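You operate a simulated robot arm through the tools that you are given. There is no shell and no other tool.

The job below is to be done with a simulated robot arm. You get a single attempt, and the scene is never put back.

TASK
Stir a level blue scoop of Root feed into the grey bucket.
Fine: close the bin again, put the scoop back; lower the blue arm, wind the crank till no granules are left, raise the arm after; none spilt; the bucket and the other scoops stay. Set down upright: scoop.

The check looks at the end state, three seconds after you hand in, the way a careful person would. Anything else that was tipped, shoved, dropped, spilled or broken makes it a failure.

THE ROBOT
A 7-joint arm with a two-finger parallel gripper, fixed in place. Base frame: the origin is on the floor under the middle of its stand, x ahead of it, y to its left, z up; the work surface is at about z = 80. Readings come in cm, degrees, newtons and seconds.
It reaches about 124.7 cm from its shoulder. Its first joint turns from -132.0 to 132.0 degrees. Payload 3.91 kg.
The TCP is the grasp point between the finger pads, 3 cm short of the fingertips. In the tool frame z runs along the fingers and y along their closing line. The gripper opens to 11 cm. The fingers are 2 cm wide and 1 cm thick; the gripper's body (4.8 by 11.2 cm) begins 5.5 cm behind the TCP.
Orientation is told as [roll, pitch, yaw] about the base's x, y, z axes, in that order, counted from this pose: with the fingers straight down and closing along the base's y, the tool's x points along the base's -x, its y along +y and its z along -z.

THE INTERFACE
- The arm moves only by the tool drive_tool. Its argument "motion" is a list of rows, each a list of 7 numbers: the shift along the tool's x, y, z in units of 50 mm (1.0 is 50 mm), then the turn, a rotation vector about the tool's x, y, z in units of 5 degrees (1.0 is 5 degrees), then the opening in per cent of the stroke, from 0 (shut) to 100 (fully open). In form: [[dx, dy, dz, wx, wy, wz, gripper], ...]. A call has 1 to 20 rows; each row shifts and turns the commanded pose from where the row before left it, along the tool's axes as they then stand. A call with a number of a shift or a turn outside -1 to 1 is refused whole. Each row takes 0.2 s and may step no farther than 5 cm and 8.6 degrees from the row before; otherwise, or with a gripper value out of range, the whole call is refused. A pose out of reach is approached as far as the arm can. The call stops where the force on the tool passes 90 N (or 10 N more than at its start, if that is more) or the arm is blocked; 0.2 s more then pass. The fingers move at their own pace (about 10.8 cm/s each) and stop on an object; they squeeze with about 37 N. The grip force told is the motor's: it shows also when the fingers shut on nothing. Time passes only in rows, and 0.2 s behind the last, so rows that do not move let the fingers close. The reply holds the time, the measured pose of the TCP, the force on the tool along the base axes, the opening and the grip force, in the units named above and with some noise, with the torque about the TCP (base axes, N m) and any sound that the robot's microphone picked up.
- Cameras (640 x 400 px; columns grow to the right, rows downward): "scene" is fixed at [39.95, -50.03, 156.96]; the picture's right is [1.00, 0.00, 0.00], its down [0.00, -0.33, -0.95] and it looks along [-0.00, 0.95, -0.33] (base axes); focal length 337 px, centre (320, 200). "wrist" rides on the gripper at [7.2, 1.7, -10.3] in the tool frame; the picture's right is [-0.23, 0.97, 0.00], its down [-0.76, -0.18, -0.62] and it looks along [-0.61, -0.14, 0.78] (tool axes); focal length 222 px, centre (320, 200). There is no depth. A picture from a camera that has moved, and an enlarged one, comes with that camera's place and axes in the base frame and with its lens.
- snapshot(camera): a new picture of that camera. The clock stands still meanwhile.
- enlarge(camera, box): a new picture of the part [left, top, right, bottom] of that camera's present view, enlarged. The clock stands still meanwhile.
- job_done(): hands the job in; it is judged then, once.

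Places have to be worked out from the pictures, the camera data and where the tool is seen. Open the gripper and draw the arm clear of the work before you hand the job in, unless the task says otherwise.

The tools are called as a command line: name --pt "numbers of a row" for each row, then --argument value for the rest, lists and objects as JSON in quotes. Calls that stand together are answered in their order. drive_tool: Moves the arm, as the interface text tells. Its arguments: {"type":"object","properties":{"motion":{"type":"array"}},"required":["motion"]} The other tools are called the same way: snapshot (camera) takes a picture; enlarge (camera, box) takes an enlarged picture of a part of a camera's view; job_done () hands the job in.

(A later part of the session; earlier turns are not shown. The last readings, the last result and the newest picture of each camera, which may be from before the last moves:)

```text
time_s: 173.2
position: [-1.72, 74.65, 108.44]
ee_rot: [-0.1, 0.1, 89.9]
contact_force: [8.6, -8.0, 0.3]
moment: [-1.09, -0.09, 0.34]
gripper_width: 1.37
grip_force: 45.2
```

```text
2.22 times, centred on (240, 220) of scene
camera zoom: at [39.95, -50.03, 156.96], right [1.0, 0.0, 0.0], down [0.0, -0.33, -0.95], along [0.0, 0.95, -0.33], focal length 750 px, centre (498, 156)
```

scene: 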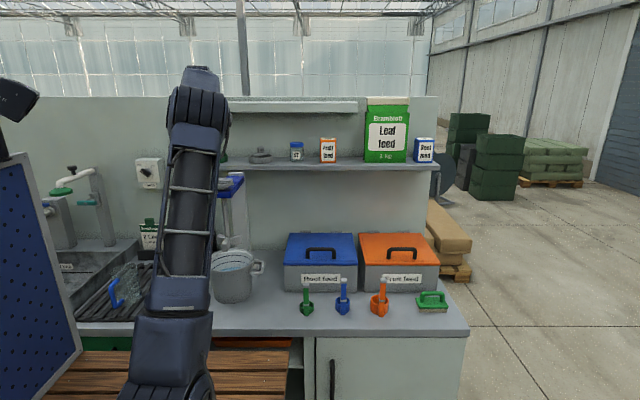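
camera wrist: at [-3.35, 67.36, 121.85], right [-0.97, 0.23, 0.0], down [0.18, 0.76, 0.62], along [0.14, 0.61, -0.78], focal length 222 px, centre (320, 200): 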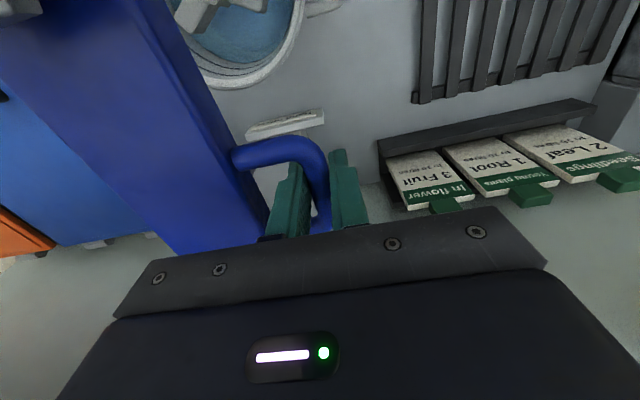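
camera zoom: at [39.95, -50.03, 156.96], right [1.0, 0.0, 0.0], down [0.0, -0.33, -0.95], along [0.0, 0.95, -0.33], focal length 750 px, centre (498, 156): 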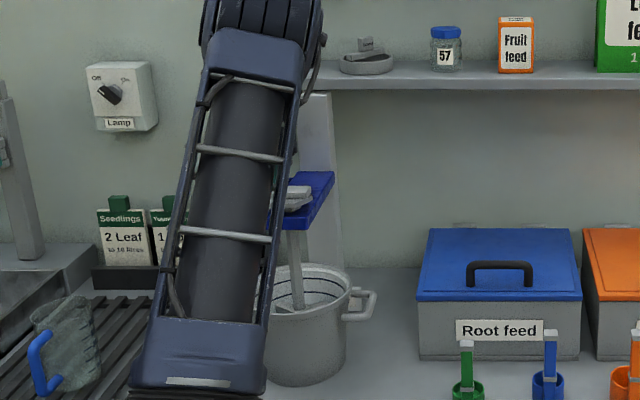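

No stop yet at 13 cm. I continue down gently.

drive_tool --pt "0 0 0.1 0 0 0 0" --pt "0 0 0.1 0 0 0 0" --pt "0 0 0.1 0 0 0 0" --pt "0 0 0.1 0 0 0 0"

```text
time_s: 174.2
position: [-1.53, 74.55, 106.6]
ee_rot: [0.0, 0.0, 89.8]
contact_force: [13.7, -13.7, 1.3]
moment: [-0.1, -0.06, 0.28]
gripper_width: 1.38
grip_force: 45.6
```

Still free at 15 cm. I go on in small steps until a stop is felt.

drive_tool --pt "0 0 0.06 0 0 0 0" --pt "0 0 0.06 0 0 0 0" --pt "0 0 0.06 0 0 0 0" --pt "0 0 0.06 0 0 0 0"

enlarge --camera "scene" --box '[190, 130, 290, 310]'

snapshot --camera "wrist"

```text
time_s: 175.2
position: [-1.63, 74.52, 105.44]
ee_rot: [0.0, 0.0, 89.8]
contact_force: [12.3, -27.8, 0.4]
moment: [0.39, -0.03, 0.25]
gripper_width: 1.39
grip_force: 44.9
```

```text
2.22 times, centred on (240, 220) of scene
camera zoom: at [39.95, -50.03, 156.96], right [1.0, 0.0, 0.0], down [0.0, -0.33, -0.95], along [0.0, 0.95, -0.33], focal length 750 px, centre (498, 156)
```

zoom: 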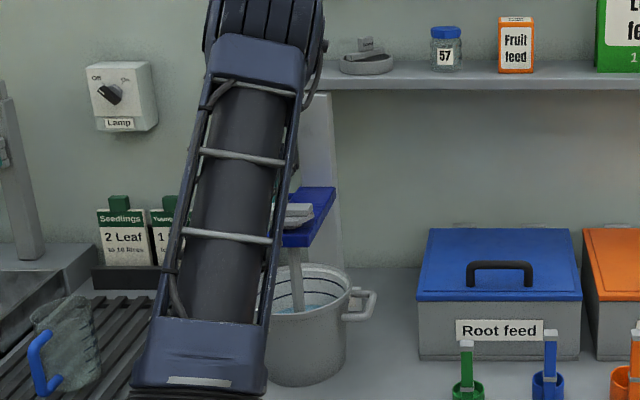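

```text
taken
camera wrist: at [-3.35, 67.36, 115.7], right [-0.97, 0.23, 0.0], down [0.18, 0.76, 0.62], along [0.14, 0.61, -0.78], focal length 222 px, centre (320, 200)
```

wrist: 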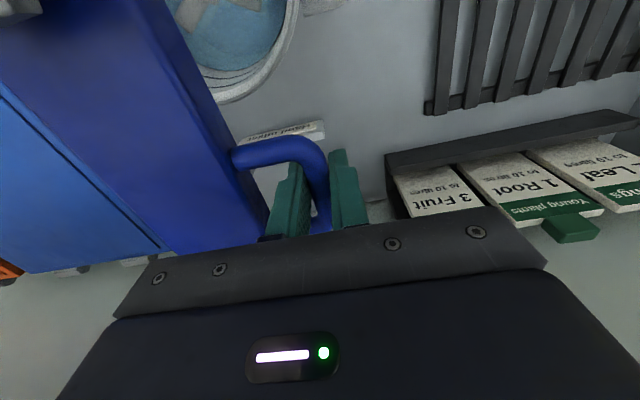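

Still no stop at 16 cm. I ease the y force and continue a little further.

drive_tool --pt "0.02 -0.01 0.06 0 0 0 0" --pt "0 0 0.06 0 0 0 0" --pt "0 0 0.06 0 0 0 0" --pt "0 0 0.06 0 0 0 0"

```text
time_s: 176.2
position: [-1.6, 74.53, 104.34]
ee_rot: [0.0, -0.3, 89.8]
contact_force: [4.3, -0.8, 35.6]
moment: [-0.19, 0.0, 0.18]
gripper_width: 1.35
grip_force: 44.9
```

The lower stop is reached (36 N at z 104.3, 17 cm of travel). I relax the push, open the fingers and rise off the loop, checking that the arm stays down.

drive_tool --pt "0 0 -0.06 0 0 0 0" --pt "0 0 0 0 0 0 36" --pt "0 0 0 0 0 0 36" --pt "0 0 0 0 0 0 36" --pt "0 0 -0.3 0 0 0 36" --pt "0 0 -0.5 0 0 0 36" --pt "0 0 -0.6 0 0 0 36" --pt "0 0 -0.8 0 0 0 36" --pt "0 0 -0.8 0 0 0 36" --pt "0 0 -0.8 0 0 0 36" --pt "0 0 0 0 0 0 36"

snapshot --camera "wrist"

enlarge --camera "scene" --box '[190, 130, 290, 310]'

```text
time_s: 178.6
position: [-1.36, 74.37, 123.57]
ee_rot: [-0.1, 0.0, 89.8]
contact_force: [0.5, -0.5, -0.6]
moment: [-0.04, -0.04, -0.01]
gripper_width: 3.94
grip_force: 0.0
```

```text
taken
camera wrist: at [-3.08, 67.09, 133.83], right [-0.97, 0.23, 0.0], down [0.18, 0.76, 0.62], along [0.14, 0.61, -0.78], focal length 222 px, centre (320, 200)
```

wrist: 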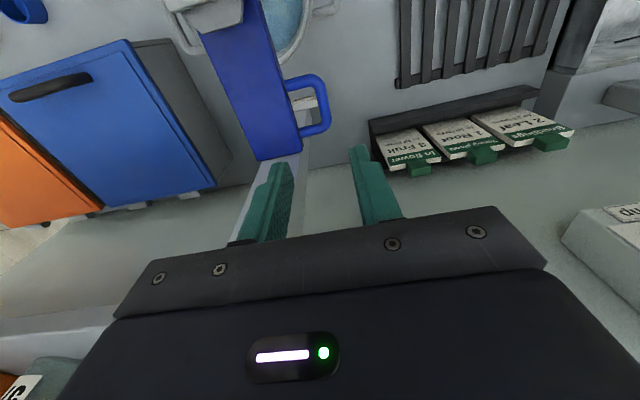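

```text
2.22 times, centred on (240, 220) of scene
camera zoom: at [39.95, -50.03, 156.96], right [1.0, 0.0, 0.0], down [0.0, -0.33, -0.95], along [0.0, 0.95, -0.33], focal length 750 px, centre (498, 156)
```

zoom: 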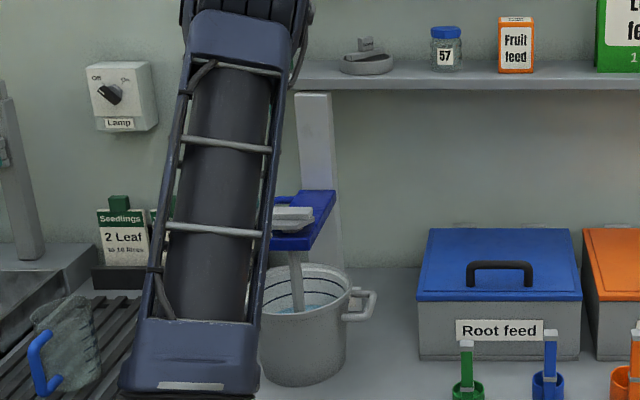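

The arm stays down by itself. I move the hand back above the crank to see the knob, hub and bucket.

drive_tool --pt "0.2 0 -0.4 0 0 0 60" --pt "0.82 -0.22 -0.2 0 0 0 60" --pt "0.82 -0.22 -0.1 0 0 0 60" --pt "0.82 -0.22 0 0 0 0 60" --pt "0.82 -0.22 0 0 0 0 60" --pt "0 0 0 0 0 0 60"

snapshot --camera "wrist"

snapshot --camera "scene"

```text
time_s: 180.0
position: [2.65, 56.61, 126.81]
ee_rot: [0.1, 0.0, 89.8]
contact_force: [-0.3, 0.5, 0.4]
moment: [-0.04, -0.01, 0.02]
gripper_width: 6.61
grip_force: 0.0
```

```text
taken
camera wrist: at [0.94, 49.47, 137.12], right [-0.97, 0.23, 0.0], down [0.18, 0.76, 0.62], along [0.14, 0.61, -0.78], focal length 222 px, centre (320, 200)
```

wrist: 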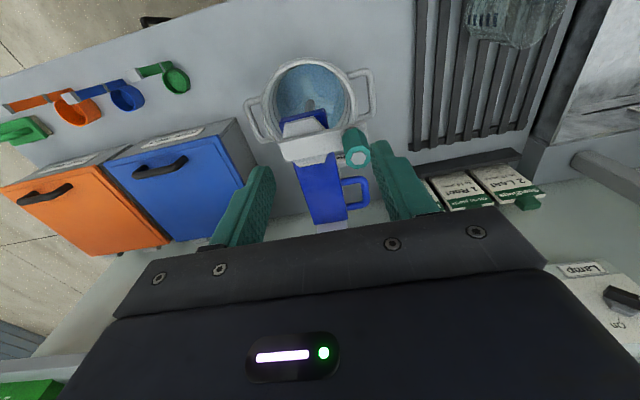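

```text
taken
```

scene: 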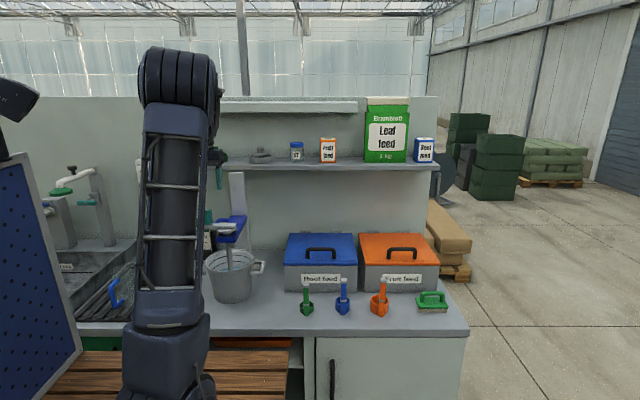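

enlarge --camera "wrist" --box '[230, 40, 410, 240]'

enlarge --camera "scene" --box '[190, 180, 280, 310]'

```text
2.00 times, centred on (320, 140) of wrist
camera zoom: at [0.94, 49.47, 137.12], right [-0.97, 0.23, 0.0], down [0.18, 0.76, 0.62], along [0.14, 0.61, -0.78], focal length 444 px, centre (320, 320)
```

zoom: 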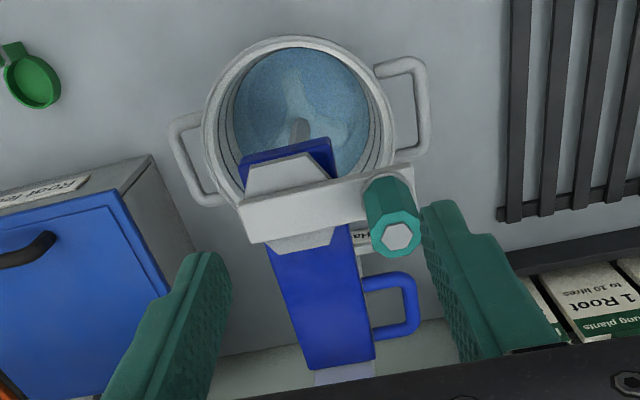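

```text
3.08 times, centred on (235, 245) of scene
camera zoom: at [39.95, -50.03, 156.96], right [1.0, 0.0, 0.0], down [0.0, -0.33, -0.95], along [0.0, 0.95, -0.33], focal length 1038 px, centre (582, 62)
```

zoom: 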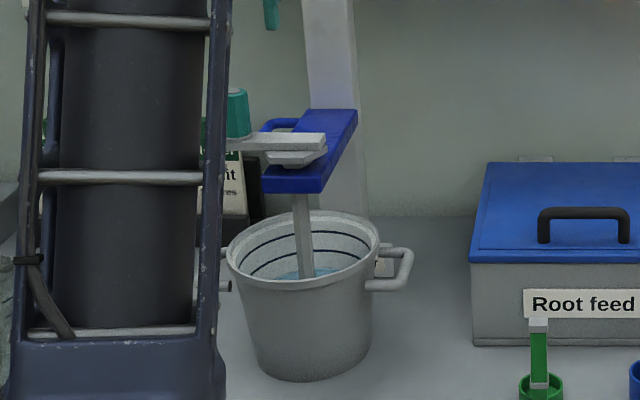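

From this view the knob's axis is near (−0.65, 62.5) with its top at z≈114, and the shaft is near (6.4, 61.9), so the crank radius is about 7 cm. I move over the knob and look again before lowering on it.

drive_tool --pt "-0.59 0.33 0 0 0 0 60" --pt "-0.59 0.33 0 0 0 0 60" --pt "0 0 0.6 0 0 0 60" --pt "0 0 0 0 0 0 60"

snapshot --camera "wrist"

```text
time_s: 181.0
position: [-0.42, 63.03, 123.57]
ee_rot: [-0.1, 0.0, 89.8]
contact_force: [0.5, -0.3, 0.8]
moment: [0.03, -0.01, 0.0]
gripper_width: 6.58
grip_force: 0.1
```

```text
taken
camera wrist: at [-2.2, 55.72, 133.93], right [-0.97, 0.23, 0.0], down [0.18, 0.76, 0.62], along [0.14, 0.61, -0.78], focal length 222 px, centre (320, 200)
```

wrist: 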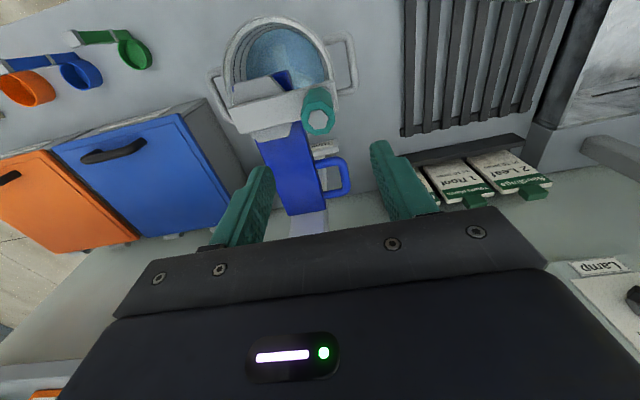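

The knob's top is at (−0.55, 62.4). I centre on it and lower until the fingertips are just above the crank bar.

drive_tool --pt "0.13 0.026 0.4 0 0 0 60" --pt "0 0 0.5 0 0 0 60" --pt "0 0 0.5 0 0 0 60" --pt "0 0 0.5 0 0 0 60" --pt "0 0 0.3 0 0 0 60" --pt "0 0 0 0 0 0 60"

snapshot --camera "wrist"

enlarge --camera "scene" --box '[180, 170, 280, 310]'

```text
time_s: 182.4
position: [-0.76, 62.57, 113.17]
ee_rot: [-0.1, 0.0, 89.8]
contact_force: [0.5, 0.0, -0.3]
moment: [0.0, 0.01, 0.02]
gripper_width: 6.6
grip_force: 0.1
```

```text
taken
camera wrist: at [-2.46, 55.3, 123.41], right [-0.97, 0.23, 0.0], down [0.18, 0.76, 0.62], along [0.14, 0.61, -0.78], focal length 222 px, centre (320, 200)
```

wrist: 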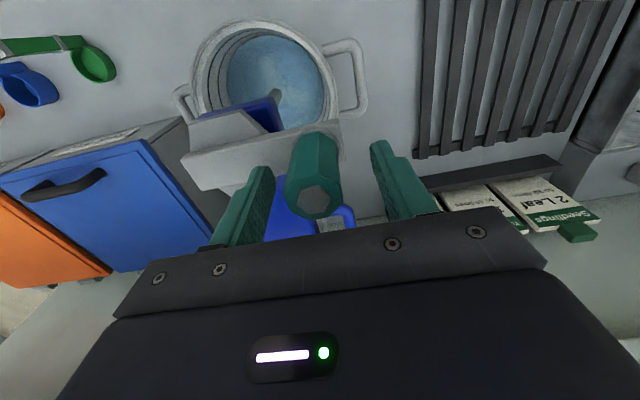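

```text
2.86 times, centred on (230, 240) of scene
camera zoom: at [39.95, -50.03, 156.96], right [1.0, 0.0, 0.0], down [0.0, -0.33, -0.95], along [0.0, 0.95, -0.33], focal length 964 px, centre (577, 86)
```

zoom: 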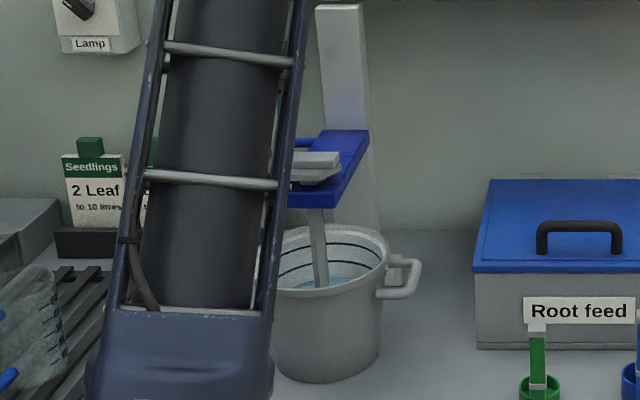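

The knob is centred between the fingers. I lower the last centimetre and grip it.

drive_tool --pt "0 0 0.16 0 0 0 60" --pt "0 0 0 0 0 0 0" --pt "0 0 0 0 0 0 0" --pt "0 0 0 0 0 0 0"

snapshot --camera "wrist"

```text
time_s: 183.4
position: [-0.6, 62.54, 112.19]
ee_rot: [0.0, 0.0, 89.7]
contact_force: [23.9, -2.4, -1.3]
moment: [0.73, 0.76, -0.08]
gripper_width: 2.88
grip_force: 44.9
```

```text
taken
camera wrist: at [-2.27, 55.27, 122.57], right [-0.97, 0.23, 0.0], down [0.18, 0.76, 0.62], along [0.15, 0.61, -0.78], focal length 222 px, centre (320, 200)
```

wrist: 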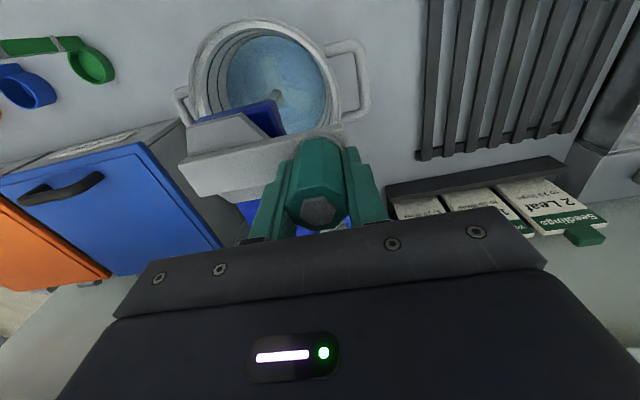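

The knob is gripped (2.9 cm wide). I ease the small radial preload and turn the first 20° counter-clockwise, reading the forces to refine the circle.

drive_tool --pt "0 -0.02 0 0 0 0 0" --pt "0.1208 0.0054 0 0 0 0 0" --pt "0.1208 -0.0052 0 0 0 0 0" --pt "0.1198 -0.0158 0 0 0 0 0" --pt "0.1182 -0.0262 0 0 0 0 0"

snapshot --camera "wrist"

```text
time_s: 184.6
position: [-0.36, 59.87, 111.95]
ee_rot: [0.1, 0.2, 90.0]
contact_force: [0.0, 0.4, -0.5]
moment: [0.02, 0.04, 0.0]
gripper_width: 0.0
grip_force: 37.4
```

```text
taken
camera wrist: at [-2.12, 52.66, 122.27], right [-0.97, 0.23, 0.0], down [0.18, 0.76, 0.62], along [0.14, 0.6, -0.78], focal length 222 px, centre (320, 200)
```

wrist: 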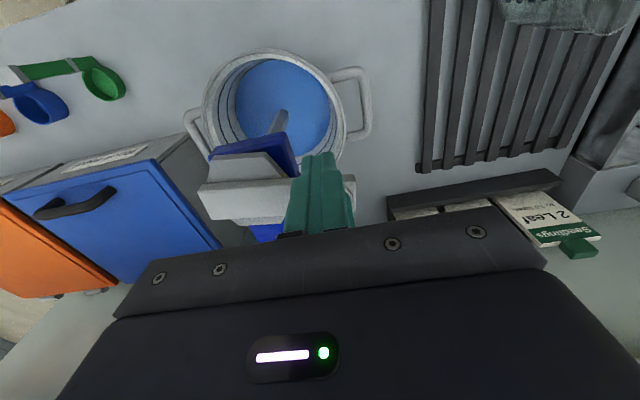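

The flat pads slid off the knob sideways, so gripping isn't the way. Instead I'll use the closed fingers as a peg behind the knob and push it around its circle; I'm already on its front side, so I push clockwise a short way and read the force.

drive_tool --pt "-0.125 0.005 0 0 0 0 0" --pt "-0.119 0.0194 0 0 0 0 0" --pt "-0.12 0.0088 0 0 0 0 0" --pt "-0.122 -0.0018 0 0 0 0 0"

snapshot --camera "wrist"

enlarge --camera "scene" --box '[180, 170, 280, 310]'

```text
time_s: 185.6
position: [-0.53, 62.33, 112.08]
ee_rot: [-0.1, 0.0, 89.7]
contact_force: [-0.2, -0.6, -0.2]
moment: [0.02, 0.02, 0.01]
gripper_width: 0.0
grip_force: 38.2
```

```text
taken
camera wrist: at [-2.22, 55.18, 122.38], right [-0.97, 0.23, 0.0], down [0.18, 0.76, 0.62], along [0.14, 0.61, -0.78], focal length 222 px, centre (320, 200)
```

wrist: 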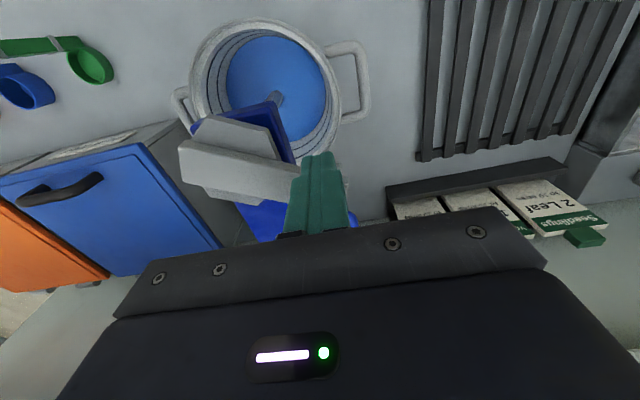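

```text
2.86 times, centred on (230, 240) of scene
camera zoom: at [39.95, -50.03, 156.96], right [1.0, 0.0, 0.0], down [0.0, -0.33, -0.95], along [0.0, 0.95, -0.33], focal length 964 px, centre (577, 86)
```

zoom: 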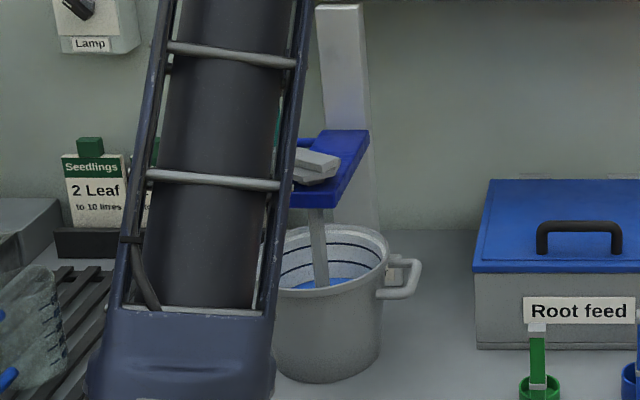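

The crank turns easily with the peg, and the water is colouring. I continue pushing clockwise along the estimated circle for 120°.

drive_tool --pt "-0.286 -0.048 0 0 0 0 0" --pt "-0.269 -0.107 0 0 0 0 0" --pt "-0.241 -0.16 0 0 0 0 0" --pt "-0.203 -0.207 0 0 0 0 0" --pt "-0.155 -0.245 0 0 0 0 0" --pt "-0.101 -0.272 0 0 0 0 0" --pt "-0.042 -0.287 0 0 0 0 0" --pt "0.018 -0.289 0 0 0 0 0" --pt "0.078 -0.279 0 0 0 0 0" --pt "0.134 -0.257 0 0 0 0 0"

snapshot --camera "wrist"

enlarge --camera "scene" --box '[180, 170, 280, 310]'

```text
time_s: 187.8
position: [10.31, 67.6, 112.09]
ee_rot: [-0.1, 0.0, 89.8]
contact_force: [0.0, -0.8, -0.2]
moment: [-0.01, -0.02, -0.03]
gripper_width: 0.0
grip_force: 37.5
```

```text
taken
camera wrist: at [8.55, 60.4, 122.3], right [-0.97, 0.23, 0.0], down [0.18, 0.76, 0.62], along [0.14, 0.61, -0.78], focal length 222 px, centre (320, 200)
```

wrist: 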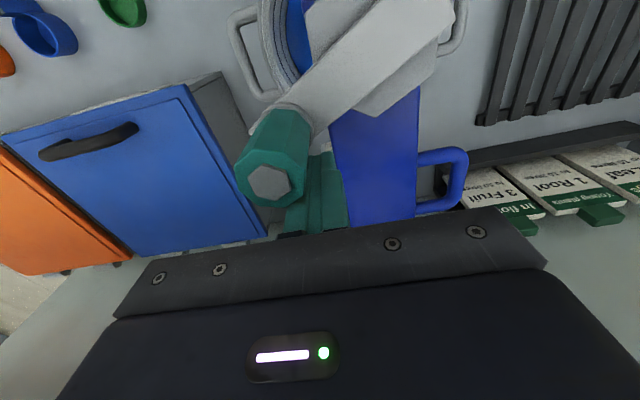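

```text
2.86 times, centred on (230, 240) of scene
camera zoom: at [39.95, -50.03, 156.96], right [1.0, 0.0, 0.0], down [0.0, -0.33, -0.95], along [0.0, 0.95, -0.33], focal length 964 px, centre (577, 86)
```

zoom: 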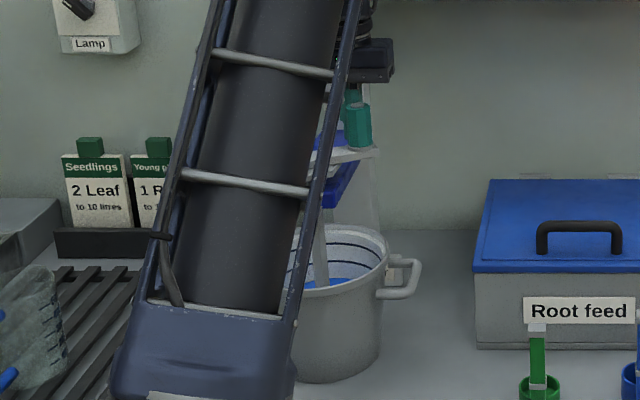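

The peg follows well behind the knob with almost no force. I push on around the rest of the turn.

drive_tool --pt "0.185 -0.223 0 0 0 0 0" --pt "0.227 -0.18 0 0 0 0 0" --pt "0.259 -0.129 0 0 0 0 0" --pt "0.281 -0.072 0 0 0 0 0" --pt "0.289 -0.012 0 0 0 0 0" --pt "0.286 0.048 0 0 0 0 0" --pt "0.269 0.107 0 0 0 0 0" --pt "0.241 0.16 0 0 0 0 0" --pt "0.203 0.207 0 0 0 0 0" --pt "0.155 0.245 0 0 0 0 0" --pt "0.101 0.272 0 0 0 0 0" --pt "0.042 0.287 0 0 0 0 0" --pt "-0.018 0.289 0 0 0 0 0" --pt "-0.078 0.279 0 0 0 0 0" --pt "-0.134 0.257 0 0 0 0 0" --pt "-0.185 0.223 0 0 0 0 0" --pt "-0.227 0.18 0 0 0 0 0" --pt "-0.259 0.129 0 0 0 0 0" --pt "-0.281 0.072 0 0 0 0 0" --pt "-0.289 0.012 0 0 0 0 0"

snapshot --camera "wrist"

snapshot --camera "scene"

```text
time_s: 191.8
position: [0.06, 59.5, 112.18]
ee_rot: [-0.5, 0.9, 89.8]
contact_force: [18.2, -60.3, 25.1]
moment: [1.59, 0.57, 0.18]
gripper_width: 0.01
grip_force: 37.6
stopped in row 19: the force on the tool passed its limit at 116 N (the readings are from after the stop); the commanded pose is now the measured one
```

```text
taken
camera wrist: at [-1.8, 52.5, 122.54], right [-0.97, 0.23, -0.01], down [0.17, 0.77, 0.61], along [0.15, 0.59, -0.79], focal length 222 px, centre (320, 200)
```

wrist: 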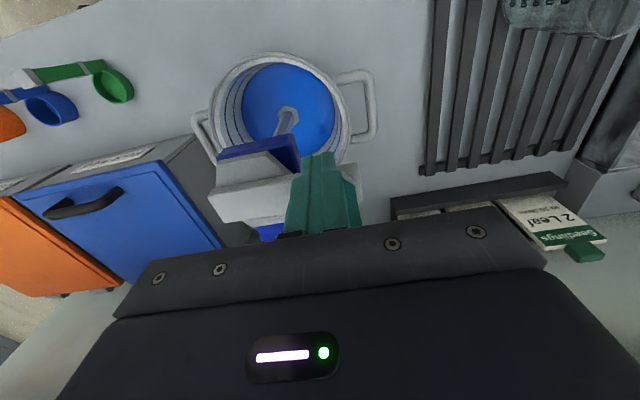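

```text
taken
```

scene: 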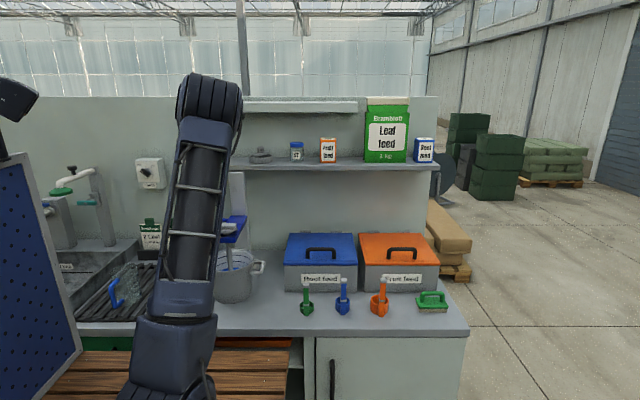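

The push was stopped by 116 N near the end of the first turn. I look closely at what the fingers, knob and crank are doing.

enlarge --camera "wrist" --box '[190, 40, 400, 240]'

enlarge --camera "scene" --box '[180, 170, 280, 310]'

```text
2.00 times, centred on (295, 140) of wrist
camera zoom: at [-1.8, 52.5, 122.54], right [-0.97, 0.23, -0.01], down [0.17, 0.77, 0.61], along [0.15, 0.59, -0.79], focal length 444 px, centre (370, 320)
```

zoom: 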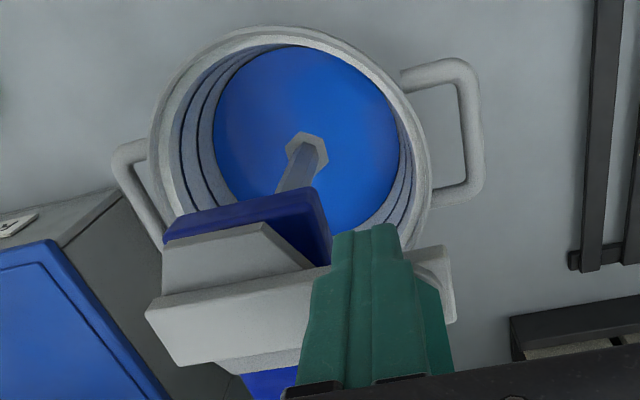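

```text
2.86 times, centred on (230, 240) of scene
camera zoom: at [39.95, -50.03, 156.96], right [1.0, 0.0, 0.0], down [0.0, -0.33, -0.95], along [0.0, 0.95, -0.33], focal length 964 px, centre (577, 86)
```

zoom: 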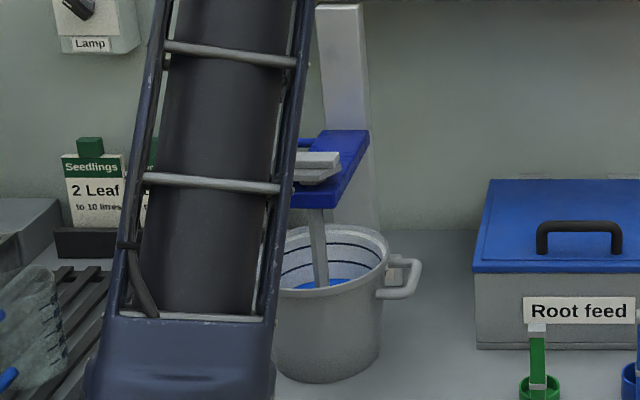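

The crank bar is nearly back at its start angle and the water is deep blue. I zoom into the water to look for remaining granules.

enlarge --camera "wrist" --box '[240, 50, 350, 150]'

```text
4.00 times, centred on (295, 100) of wrist
camera zoom: at [-1.8, 52.5, 122.54], right [-0.97, 0.23, -0.01], down [0.17, 0.77, 0.61], along [0.15, 0.59, -0.79], focal length 888 px, centre (420, 600)
```

zoom: 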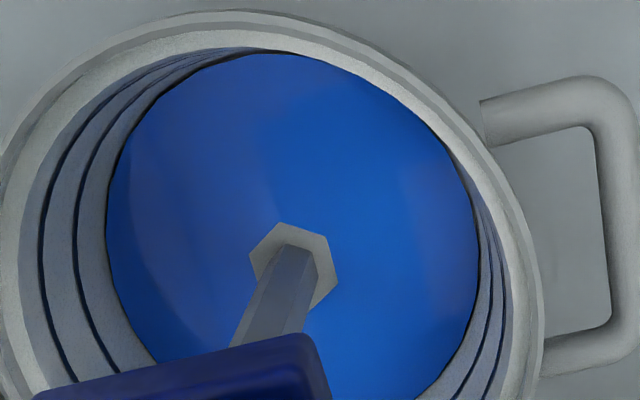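

The water looks uniformly blue now. I back the fingers off the knob and rise above it to see the crank's state.

drive_tool --pt "0.2 0 0 0 0 0 0" --pt "0.2 0 -0.3 0 0 0 0" --pt "0 0 -0.7 0 0 0 0" --pt "0 0 -0.7 0 0 0 0" --pt "0 0 0 0 0 0 0"

snapshot --camera "wrist"

enlarge --camera "wrist" --box '[200, 50, 420, 240]'

```text
time_s: 193.0
position: [-0.19, 58.17, 120.48]
ee_rot: [-0.5, 0.8, 89.8]
contact_force: [0.5, 0.0, 0.4]
moment: [0.02, 0.01, 0.0]
gripper_width: 0.01
grip_force: 37.0
```

```text
taken
camera wrist: at [-1.97, 51.11, 130.82], right [-0.97, 0.23, -0.01], down [0.18, 0.77, 0.61], along [0.15, 0.6, -0.79], focal length 222 px, centre (320, 200)
```

wrist: 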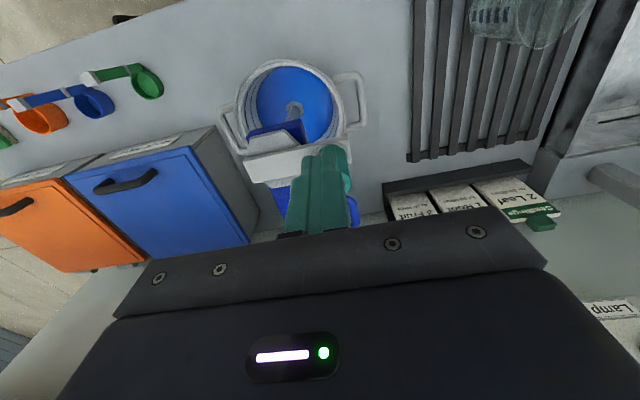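

```text
2.11 times, centred on (310, 145) of wrist
camera zoom: at [-1.97, 51.11, 130.82], right [-0.97, 0.23, -0.01], down [0.18, 0.77, 0.61], along [0.15, 0.6, -0.79], focal length 468 px, centre (341, 316)
```

zoom: 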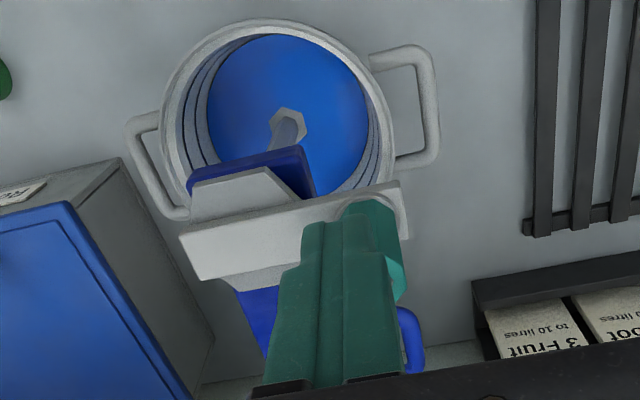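

The crank is back near its starting angle. I straighten the hand, come down in front of the knob again and test with small pushes whether it will go on clockwise.

drive_tool --pt "0 0 0 -0.1 -0.16 0 0" --pt "-0.02 0.07 0.6 0 0 0 0" --pt "0 0 0.6 0 0 0 0" --pt "0 0 0.46 0 0 0 0" --pt "-0.1 0 0 0 0 0 0" --pt "-0.1 0 0 0 0 0 0" --pt "-0.06 0 0 0 0 0 0" --pt "-0.06 0 0 0 0 0 0"

```text
time_s: 194.8
position: [-0.5, 59.58, 112.16]
ee_rot: [0.0, 0.1, 89.9]
contact_force: [5.4, -48.3, 12.4]
moment: [0.78, 0.04, -0.06]
gripper_width: 0.02
grip_force: 37.7
```

It's blocked there, so the crank has a stop near the left-hand position: it swings one full turn each way. I hop over to the other side of the knob to wind it back counter-clockwise, which keeps stirring.

drive_tool --pt "0.12 0 0 0 0 0 0" --pt "0 0 -0.7 0 0 0 0" --pt "0 0 -0.7 0 0 0 0" --pt "0 0 0 0 0 0 0" --pt "-0.65 -0.09 0 0 0 0 0" --pt "-0.65 -0.09 0 0 0 0 0" --pt "0 0 0 0 0 0 0" --pt "0 0 0.5 0 0 0 0" --pt "0 0 0.5 0 0 0 0" --pt "0 0 0.4 0 0 0 0" --pt "0 0 0 0 0 0 0"

snapshot --camera "wrist"

```text
time_s: 197.2
position: [0.24, 65.72, 112.35]
ee_rot: [0.1, 0.0, 89.8]
contact_force: [0.5, -0.5, -0.4]
moment: [0.02, -0.03, -0.02]
gripper_width: 0.0
grip_force: 37.6
```

```text
taken
camera wrist: at [-1.45, 58.45, 122.62], right [-0.97, 0.23, 0.0], down [0.18, 0.76, 0.62], along [0.14, 0.61, -0.78], focal length 222 px, centre (320, 200)
```

wrist: 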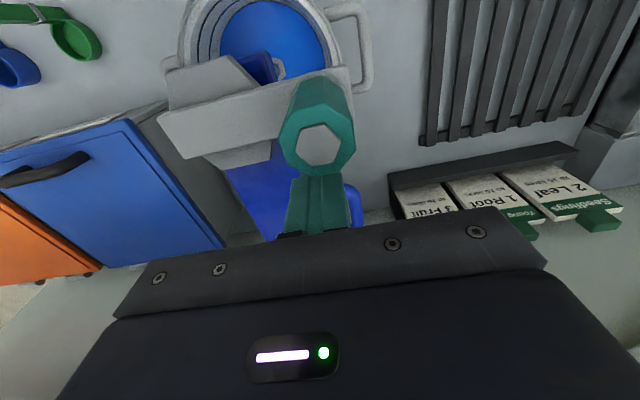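

The peg is behind the knob on the far side. I push counter-clockwise half a turn.

drive_tool --pt "0.3 0.1 0 0 0 0 0" --pt "0.283 0.06 0 0 0 0 0" --pt "0.29 0 0 0 0 0 0" --pt "0.283 -0.06 0 0 0 0 0" --pt "0.265 -0.118 0 0 0 0 0" --pt "0.234 -0.17 0 0 0 0 0" --pt "0.194 -0.215 0 0 0 0 0" --pt "0.145 -0.251 0 0 0 0 0" --pt "0.09 -0.276 0 0 0 0 0" --pt "0.03 -0.288 0 0 0 0 0" --pt "-0.03 -0.288 0 0 0 0 0" --pt "-0.09 -0.276 0 0 0 0 0" --pt "-0.145 -0.251 0 0 0 0 0"

snapshot --camera "wrist"

enlarge --camera "scene" --box '[180, 170, 280, 310]'

```text
time_s: 200.0
position: [10.61, 56.35, 112.06]
ee_rot: [0.1, -0.1, 89.7]
contact_force: [0.6, 0.2, -0.2]
moment: [0.03, -0.04, -0.05]
gripper_width: 0.0
grip_force: 38.1
```

```text
taken
camera wrist: at [8.9, 49.14, 122.33], right [-0.97, 0.23, 0.0], down [0.18, 0.76, 0.62], along [0.14, 0.61, -0.78], focal length 222 px, centre (320, 200)
```

wrist: 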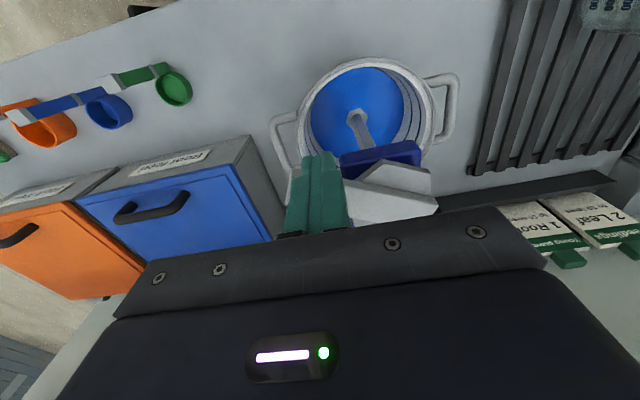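

```text
2.86 times, centred on (230, 240) of scene
camera zoom: at [39.95, -50.03, 156.96], right [1.0, 0.0, 0.0], down [0.0, -0.33, -0.95], along [0.0, 0.95, -0.33], focal length 964 px, centre (577, 86)
```

zoom: 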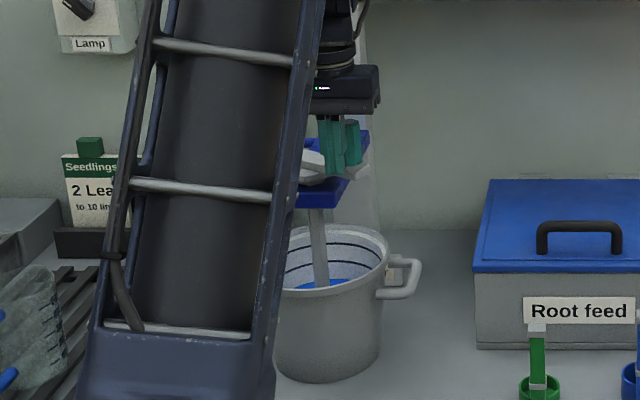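

The crank follows counter-clockwise. I look at the water closely from here.

enlarge --camera "wrist" --box '[295, 50, 445, 160]'

```text
3.64 times, centred on (370, 105) of wrist
camera zoom: at [8.9, 49.14, 122.33], right [-0.97, 0.23, 0.0], down [0.18, 0.76, 0.62], along [0.14, 0.61, -0.78], focal length 808 px, centre (138, 546)
```

zoom: 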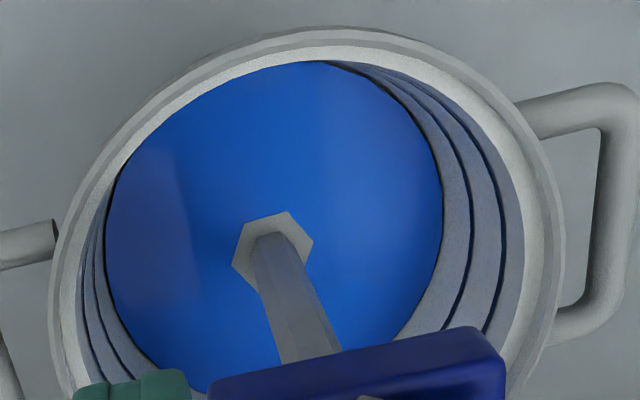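

No granules are visible, only uniform blue solution. I finish this counter-clockwise turn to be thorough.

drive_tool --pt "-0.194 -0.215 0 0 0 0 0" --pt "-0.234 -0.17 0 0 0 0 0" --pt "-0.265 -0.118 0 0 0 0 0" --pt "-0.283 -0.06 0 0 0 0 0" --pt "-0.29 0 0 0 0 0 0" --pt "-0.283 0.06 0 0 0 0 0" --pt "-0.265 0.118 0 0 0 0 0" --pt "-0.234 0.17 0 0 0 0 0" --pt "-0.194 0.215 0 0 0 0 0" --pt "-0.145 0.251 0 0 0 0 0" --pt "-0.09 0.276 0 0 0 0 0" --pt "-0.03 0.288 0 0 0 0 0" --pt "0.03 0.288 0 0 0 0 0" --pt "0.09 0.276 0 0 0 0 0" --pt "0.145 0.251 0 0 0 0 0"

snapshot --camera "wrist"

enlarge --camera "scene" --box '[180, 170, 280, 310]'

```text
time_s: 203.2
position: [2.46, 67.6, 112.05]
ee_rot: [0.2, 0.1, 89.8]
contact_force: [0.1, 0.3, -0.7]
moment: [-0.01, 0.03, -0.02]
gripper_width: 0.0
grip_force: 37.5
```

```text
taken
camera wrist: at [0.78, 60.44, 122.36], right [-0.97, 0.23, 0.0], down [0.18, 0.76, 0.62], along [0.14, 0.61, -0.78], focal length 222 px, centre (320, 200)
```

wrist: 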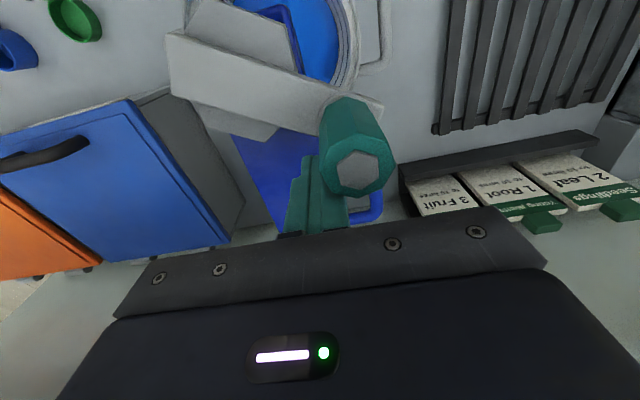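

```text
2.86 times, centred on (230, 240) of scene
camera zoom: at [39.95, -50.03, 156.96], right [1.0, 0.0, 0.0], down [0.0, -0.33, -0.95], along [0.0, 0.95, -0.33], focal length 964 px, centre (577, 86)
```

zoom: 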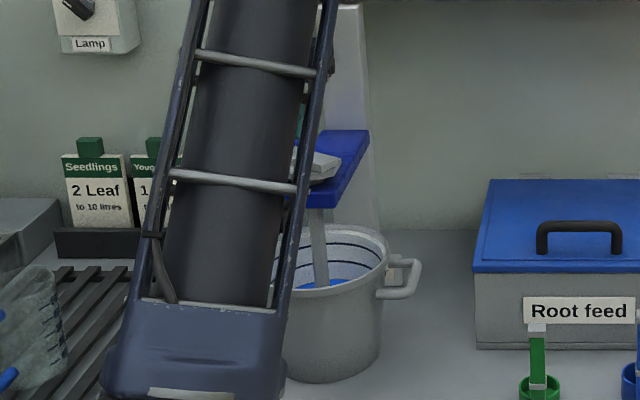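

The crank has gone nearly a full turn back. For good measure I do one more clockwise turn: hop to the front side of the knob and push again.

drive_tool --pt "-0.1 -0.06 0 0 0 0 0" --pt "0 0 -0.7 0 0 0 0" --pt "0 0 -0.7 0 0 0 0" --pt "0 0 0 0 0 0 0" --pt "0.66 0.33 0 0 0 0 0" --pt "0.66 0.33 0 0 0 0 0" --pt "0 0 0 0 0 0 0" --pt "0 0 0.7 0 0 0 0" --pt "0 0 0.7 0 0 0 0" --pt "0 0 0 0 0 0 0"

snapshot --camera "wrist"

```text
time_s: 205.4
position: [-0.54, 61.32, 111.99]
ee_rot: [0.0, 0.0, 89.8]
contact_force: [-0.6, 0.4, 0.3]
moment: [-0.01, 0.02, 0.0]
gripper_width: 0.02
grip_force: 38.3
```

```text
taken
camera wrist: at [-2.23, 54.05, 122.32], right [-0.97, 0.23, 0.0], down [0.18, 0.76, 0.62], along [0.14, 0.61, -0.78], focal length 222 px, centre (320, 200)
```

wrist: 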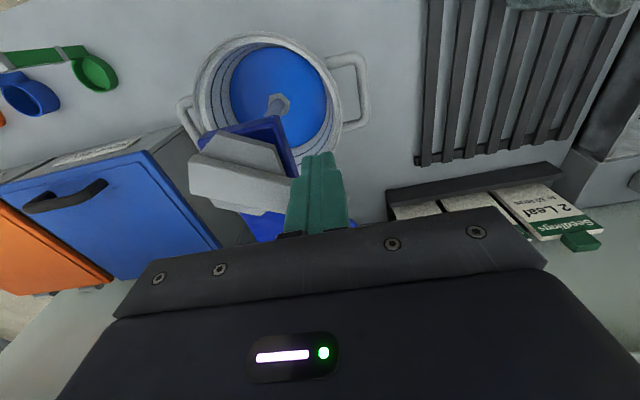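

The peg is in front of the knob. I push clockwise through most of a turn.

drive_tool --pt "-0.2 0 0 0 0 0 0" --pt "-0.286 -0.048 0 0 0 0 0" --pt "-0.269 -0.107 0 0 0 0 0" --pt "-0.241 -0.16 0 0 0 0 0" --pt "-0.203 -0.207 0 0 0 0 0" --pt "-0.155 -0.245 0 0 0 0 0" --pt "-0.101 -0.272 0 0 0 0 0" --pt "-0.042 -0.287 0 0 0 0 0" --pt "0.018 -0.289 0 0 0 0 0" --pt "0.078 -0.279 0 0 0 0 0" --pt "0.134 -0.257 0 0 0 0 0" --pt "0.185 -0.223 0 0 0 0 0" --pt "0.227 -0.18 0 0 0 0 0" --pt "0.259 -0.129 0 0 0 0 0" --pt "0.281 -0.072 0 0 0 0 0" --pt "0.289 -0.012 0 0 0 0 0" --pt "0.286 0.048 0 0 0 0 0" --pt "0.269 0.107 0 0 0 0 0" --pt "0.241 0.16 0 0 0 0 0" --pt "0.203 0.207 0 0 0 0 0"

snapshot --camera "wrist"

enlarge --camera "scene" --box '[180, 170, 280, 310]'

```text
time_s: 209.6
position: [10.43, 56.7, 112.18]
ee_rot: [0.1, 0.1, 89.7]
contact_force: [0.8, 0.8, 0.0]
moment: [-0.02, 0.0, 0.01]
gripper_width: 0.01
grip_force: 37.8
```

```text
taken
camera wrist: at [8.79, 49.45, 122.52], right [-0.97, 0.23, 0.0], down [0.18, 0.76, 0.62], along [0.14, 0.61, -0.78], focal length 222 px, centre (320, 200)
```

wrist: 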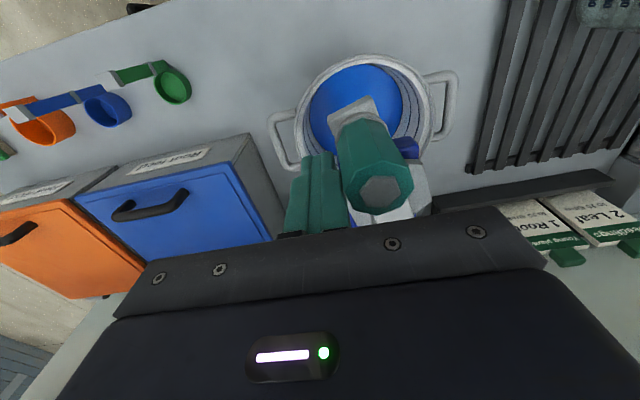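

```text
2.86 times, centred on (230, 240) of scene
camera zoom: at [39.95, -50.03, 156.96], right [1.0, 0.0, 0.0], down [0.0, -0.33, -0.95], along [0.0, 0.95, -0.33], focal length 964 px, centre (577, 86)
```

zoom: 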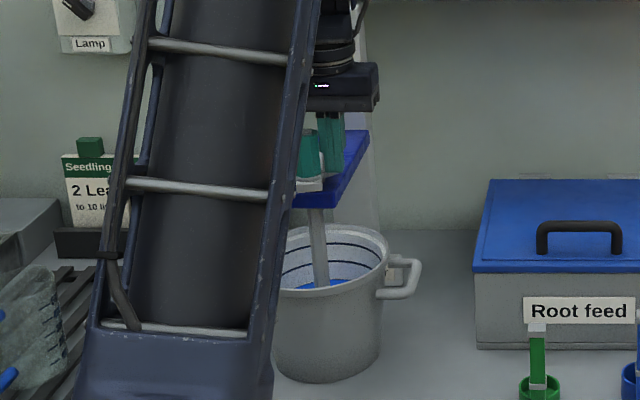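

The crank keeps turning freely. I finish this turn, bringing the crank back to the left side.

drive_tool --pt "0.155 0.245 0 0 0 0 0" --pt "0.101 0.272 0 0 0 0 0" --pt "0.042 0.287 0 0 0 0 0" --pt "-0.018 0.289 0 0 0 0 0" --pt "-0.078 0.279 0 0 0 0 0" --pt "-0.134 0.257 0 0 0 0 0" --pt "-0.185 0.223 0 0 0 0 0" --pt "-0.19 0.15 0 0 0 0 0" --pt "0 0 0 0 0 0 0"

snapshot --camera "wrist"

```text
time_s: 211.6
position: [0.53, 58.21, 112.14]
ee_rot: [0.1, -0.1, 89.8]
contact_force: [-0.2, -0.4, 0.4]
moment: [-0.01, -0.01, 0.01]
gripper_width: 0.0
grip_force: 37.9
```

```text
taken
camera wrist: at [-1.21, 51.02, 122.44], right [-0.97, 0.23, 0.0], down [0.18, 0.76, 0.62], along [0.14, 0.61, -0.78], focal length 222 px, centre (320, 200)
```

wrist: 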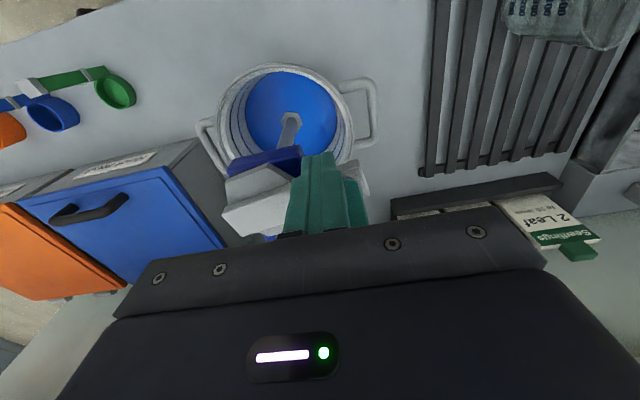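

enlarge --camera "wrist" --box '[220, 60, 360, 160]'

```text
4.00 times, centred on (290, 110) of wrist
camera zoom: at [-1.21, 51.02, 122.44], right [-0.97, 0.23, 0.0], down [0.18, 0.76, 0.62], along [0.14, 0.61, -0.78], focal length 888 px, centre (440, 560)
```

zoom: 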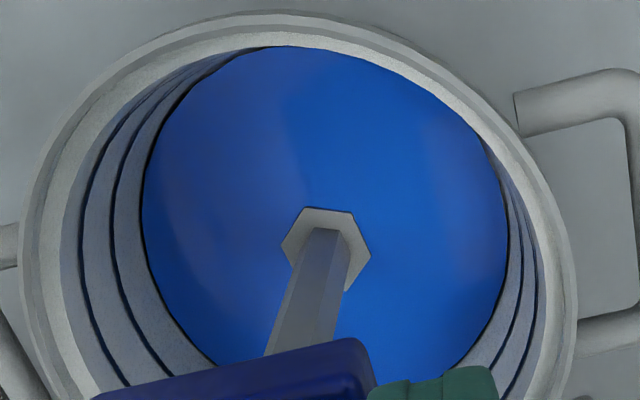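

The solution is uniformly blue with no granules, and the colour no longer changes. I give one last counter-clockwise turn for margin, hopping to the far side of the knob first.

drive_tool --pt "0.12 0 0 0 0 0 0" --pt "0 0 -0.7 0 0 0 0" --pt "0 0 -0.7 0 0 0 0" --pt "0 0 0 0 0 0 0" --pt "-0.67 0.064 0 0 0 0 0" --pt "-0.67 0.064 0 0 0 0 0" --pt "0 0 0 0 0 0 0" --pt "0 0 0.7 0 0 0 0" --pt "0 0 0.7 0 0 0 0" --pt "0 0 0 0 0 0 0"

snapshot --camera "wrist"

```text
time_s: 213.8
position: [0.19, 64.42, 112.25]
ee_rot: [0.1, 0.0, 89.7]
contact_force: [-0.7, 0.1, 0.1]
moment: [-0.01, 0.05, -0.01]
gripper_width: 0.0
grip_force: 37.7
```

```text
taken
camera wrist: at [-1.62, 57.22, 122.52], right [-0.97, 0.23, 0.0], down [0.18, 0.76, 0.62], along [0.14, 0.61, -0.78], focal length 222 px, centre (320, 200)
```

wrist: 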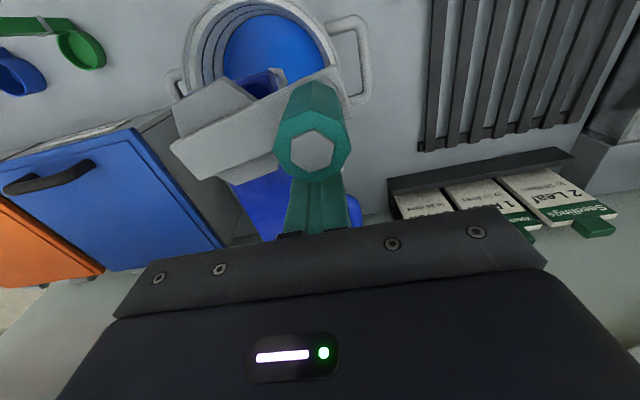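

The peg is behind the knob. I push counter-clockwise again.

drive_tool --pt "0.2 0.09 0 0 0 0 0" --pt "0.17 0.05 0 0 0 0 0" --pt "0.29 0 0 0 0 0 0" --pt "0.283 -0.06 0 0 0 0 0" --pt "0.265 -0.118 0 0 0 0 0" --pt "0.234 -0.17 0 0 0 0 0" --pt "0.194 -0.215 0 0 0 0 0" --pt "0.145 -0.251 0 0 0 0 0" --pt "0.09 -0.276 0 0 0 0 0" --pt "0.03 -0.288 0 0 0 0 0" --pt "-0.03 -0.288 0 0 0 0 0" --pt "-0.09 -0.276 0 0 0 0 0" --pt "-0.145 -0.251 0 0 0 0 0" --pt "-0.194 -0.215 0 0 0 0 0" --pt "-0.234 -0.17 0 0 0 0 0" --pt "-0.265 -0.118 0 0 0 0 0" --pt "-0.283 -0.06 0 0 0 0 0" --pt "-0.29 0 0 0 0 0 0"

drive_tool --pt "-0.283 0.06 0 0 0 0 0" --pt "-0.265 0.118 0 0 0 0 0" --pt "-0.234 0.17 0 0 0 0 0" --pt "-0.194 0.215 0 0 0 0 0" --pt "-0.145 0.251 0 0 0 0 0" --pt "-0.09 0.276 0 0 0 0 0" --pt "-0.03 0.288 0 0 0 0 0" --pt "0.03 0.288 0 0 0 0 0" --pt "0.09 0.276 0 0 0 0 0" --pt "0.145 0.251 0 0 0 0 0" --pt "0.194 0.215 0 0 0 0 0" --pt "0.14 0.1 0 0 0 0 0" --pt "0 0 0 0 0 0 0"

snapshot --camera "wrist"

snapshot --camera "scene"

```text
time_s: 217.6
position: [12.97, 62.46, 112.23]
ee_rot: [0.1, 0.0, 89.8]
contact_force: [-0.2, -0.9, -0.3]
moment: [0.02, 0.01, -0.01]
gripper_width: 0.0
grip_force: 37.5
```

```text
time_s: 220.4
position: [0.47, 65.55, 112.33]
ee_rot: [0.1, 0.1, 89.9]
contact_force: [0.0, -0.8, 0.6]
moment: [-0.03, 0.01, -0.01]
gripper_width: 0.0
grip_force: 37.9
```

```text
taken
camera wrist: at [-1.21, 58.34, 122.64], right [-0.97, 0.23, 0.0], down [0.18, 0.76, 0.62], along [0.14, 0.61, -0.78], focal length 222 px, centre (320, 200)
```

wrist: 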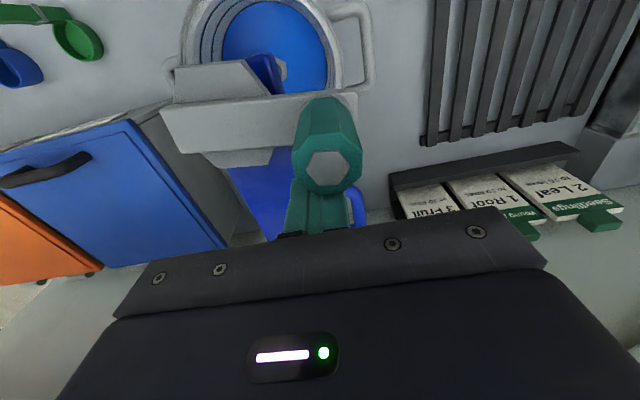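

```text
taken
```

scene: 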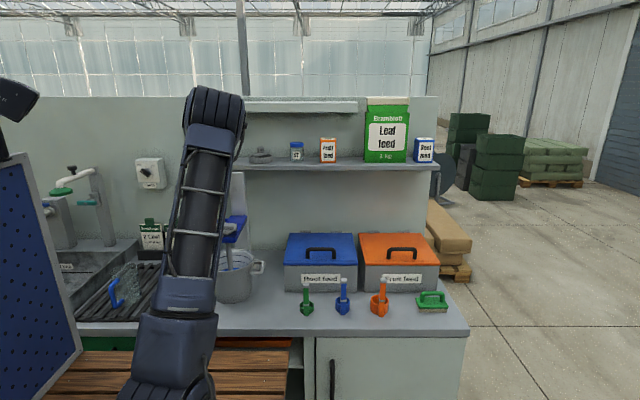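

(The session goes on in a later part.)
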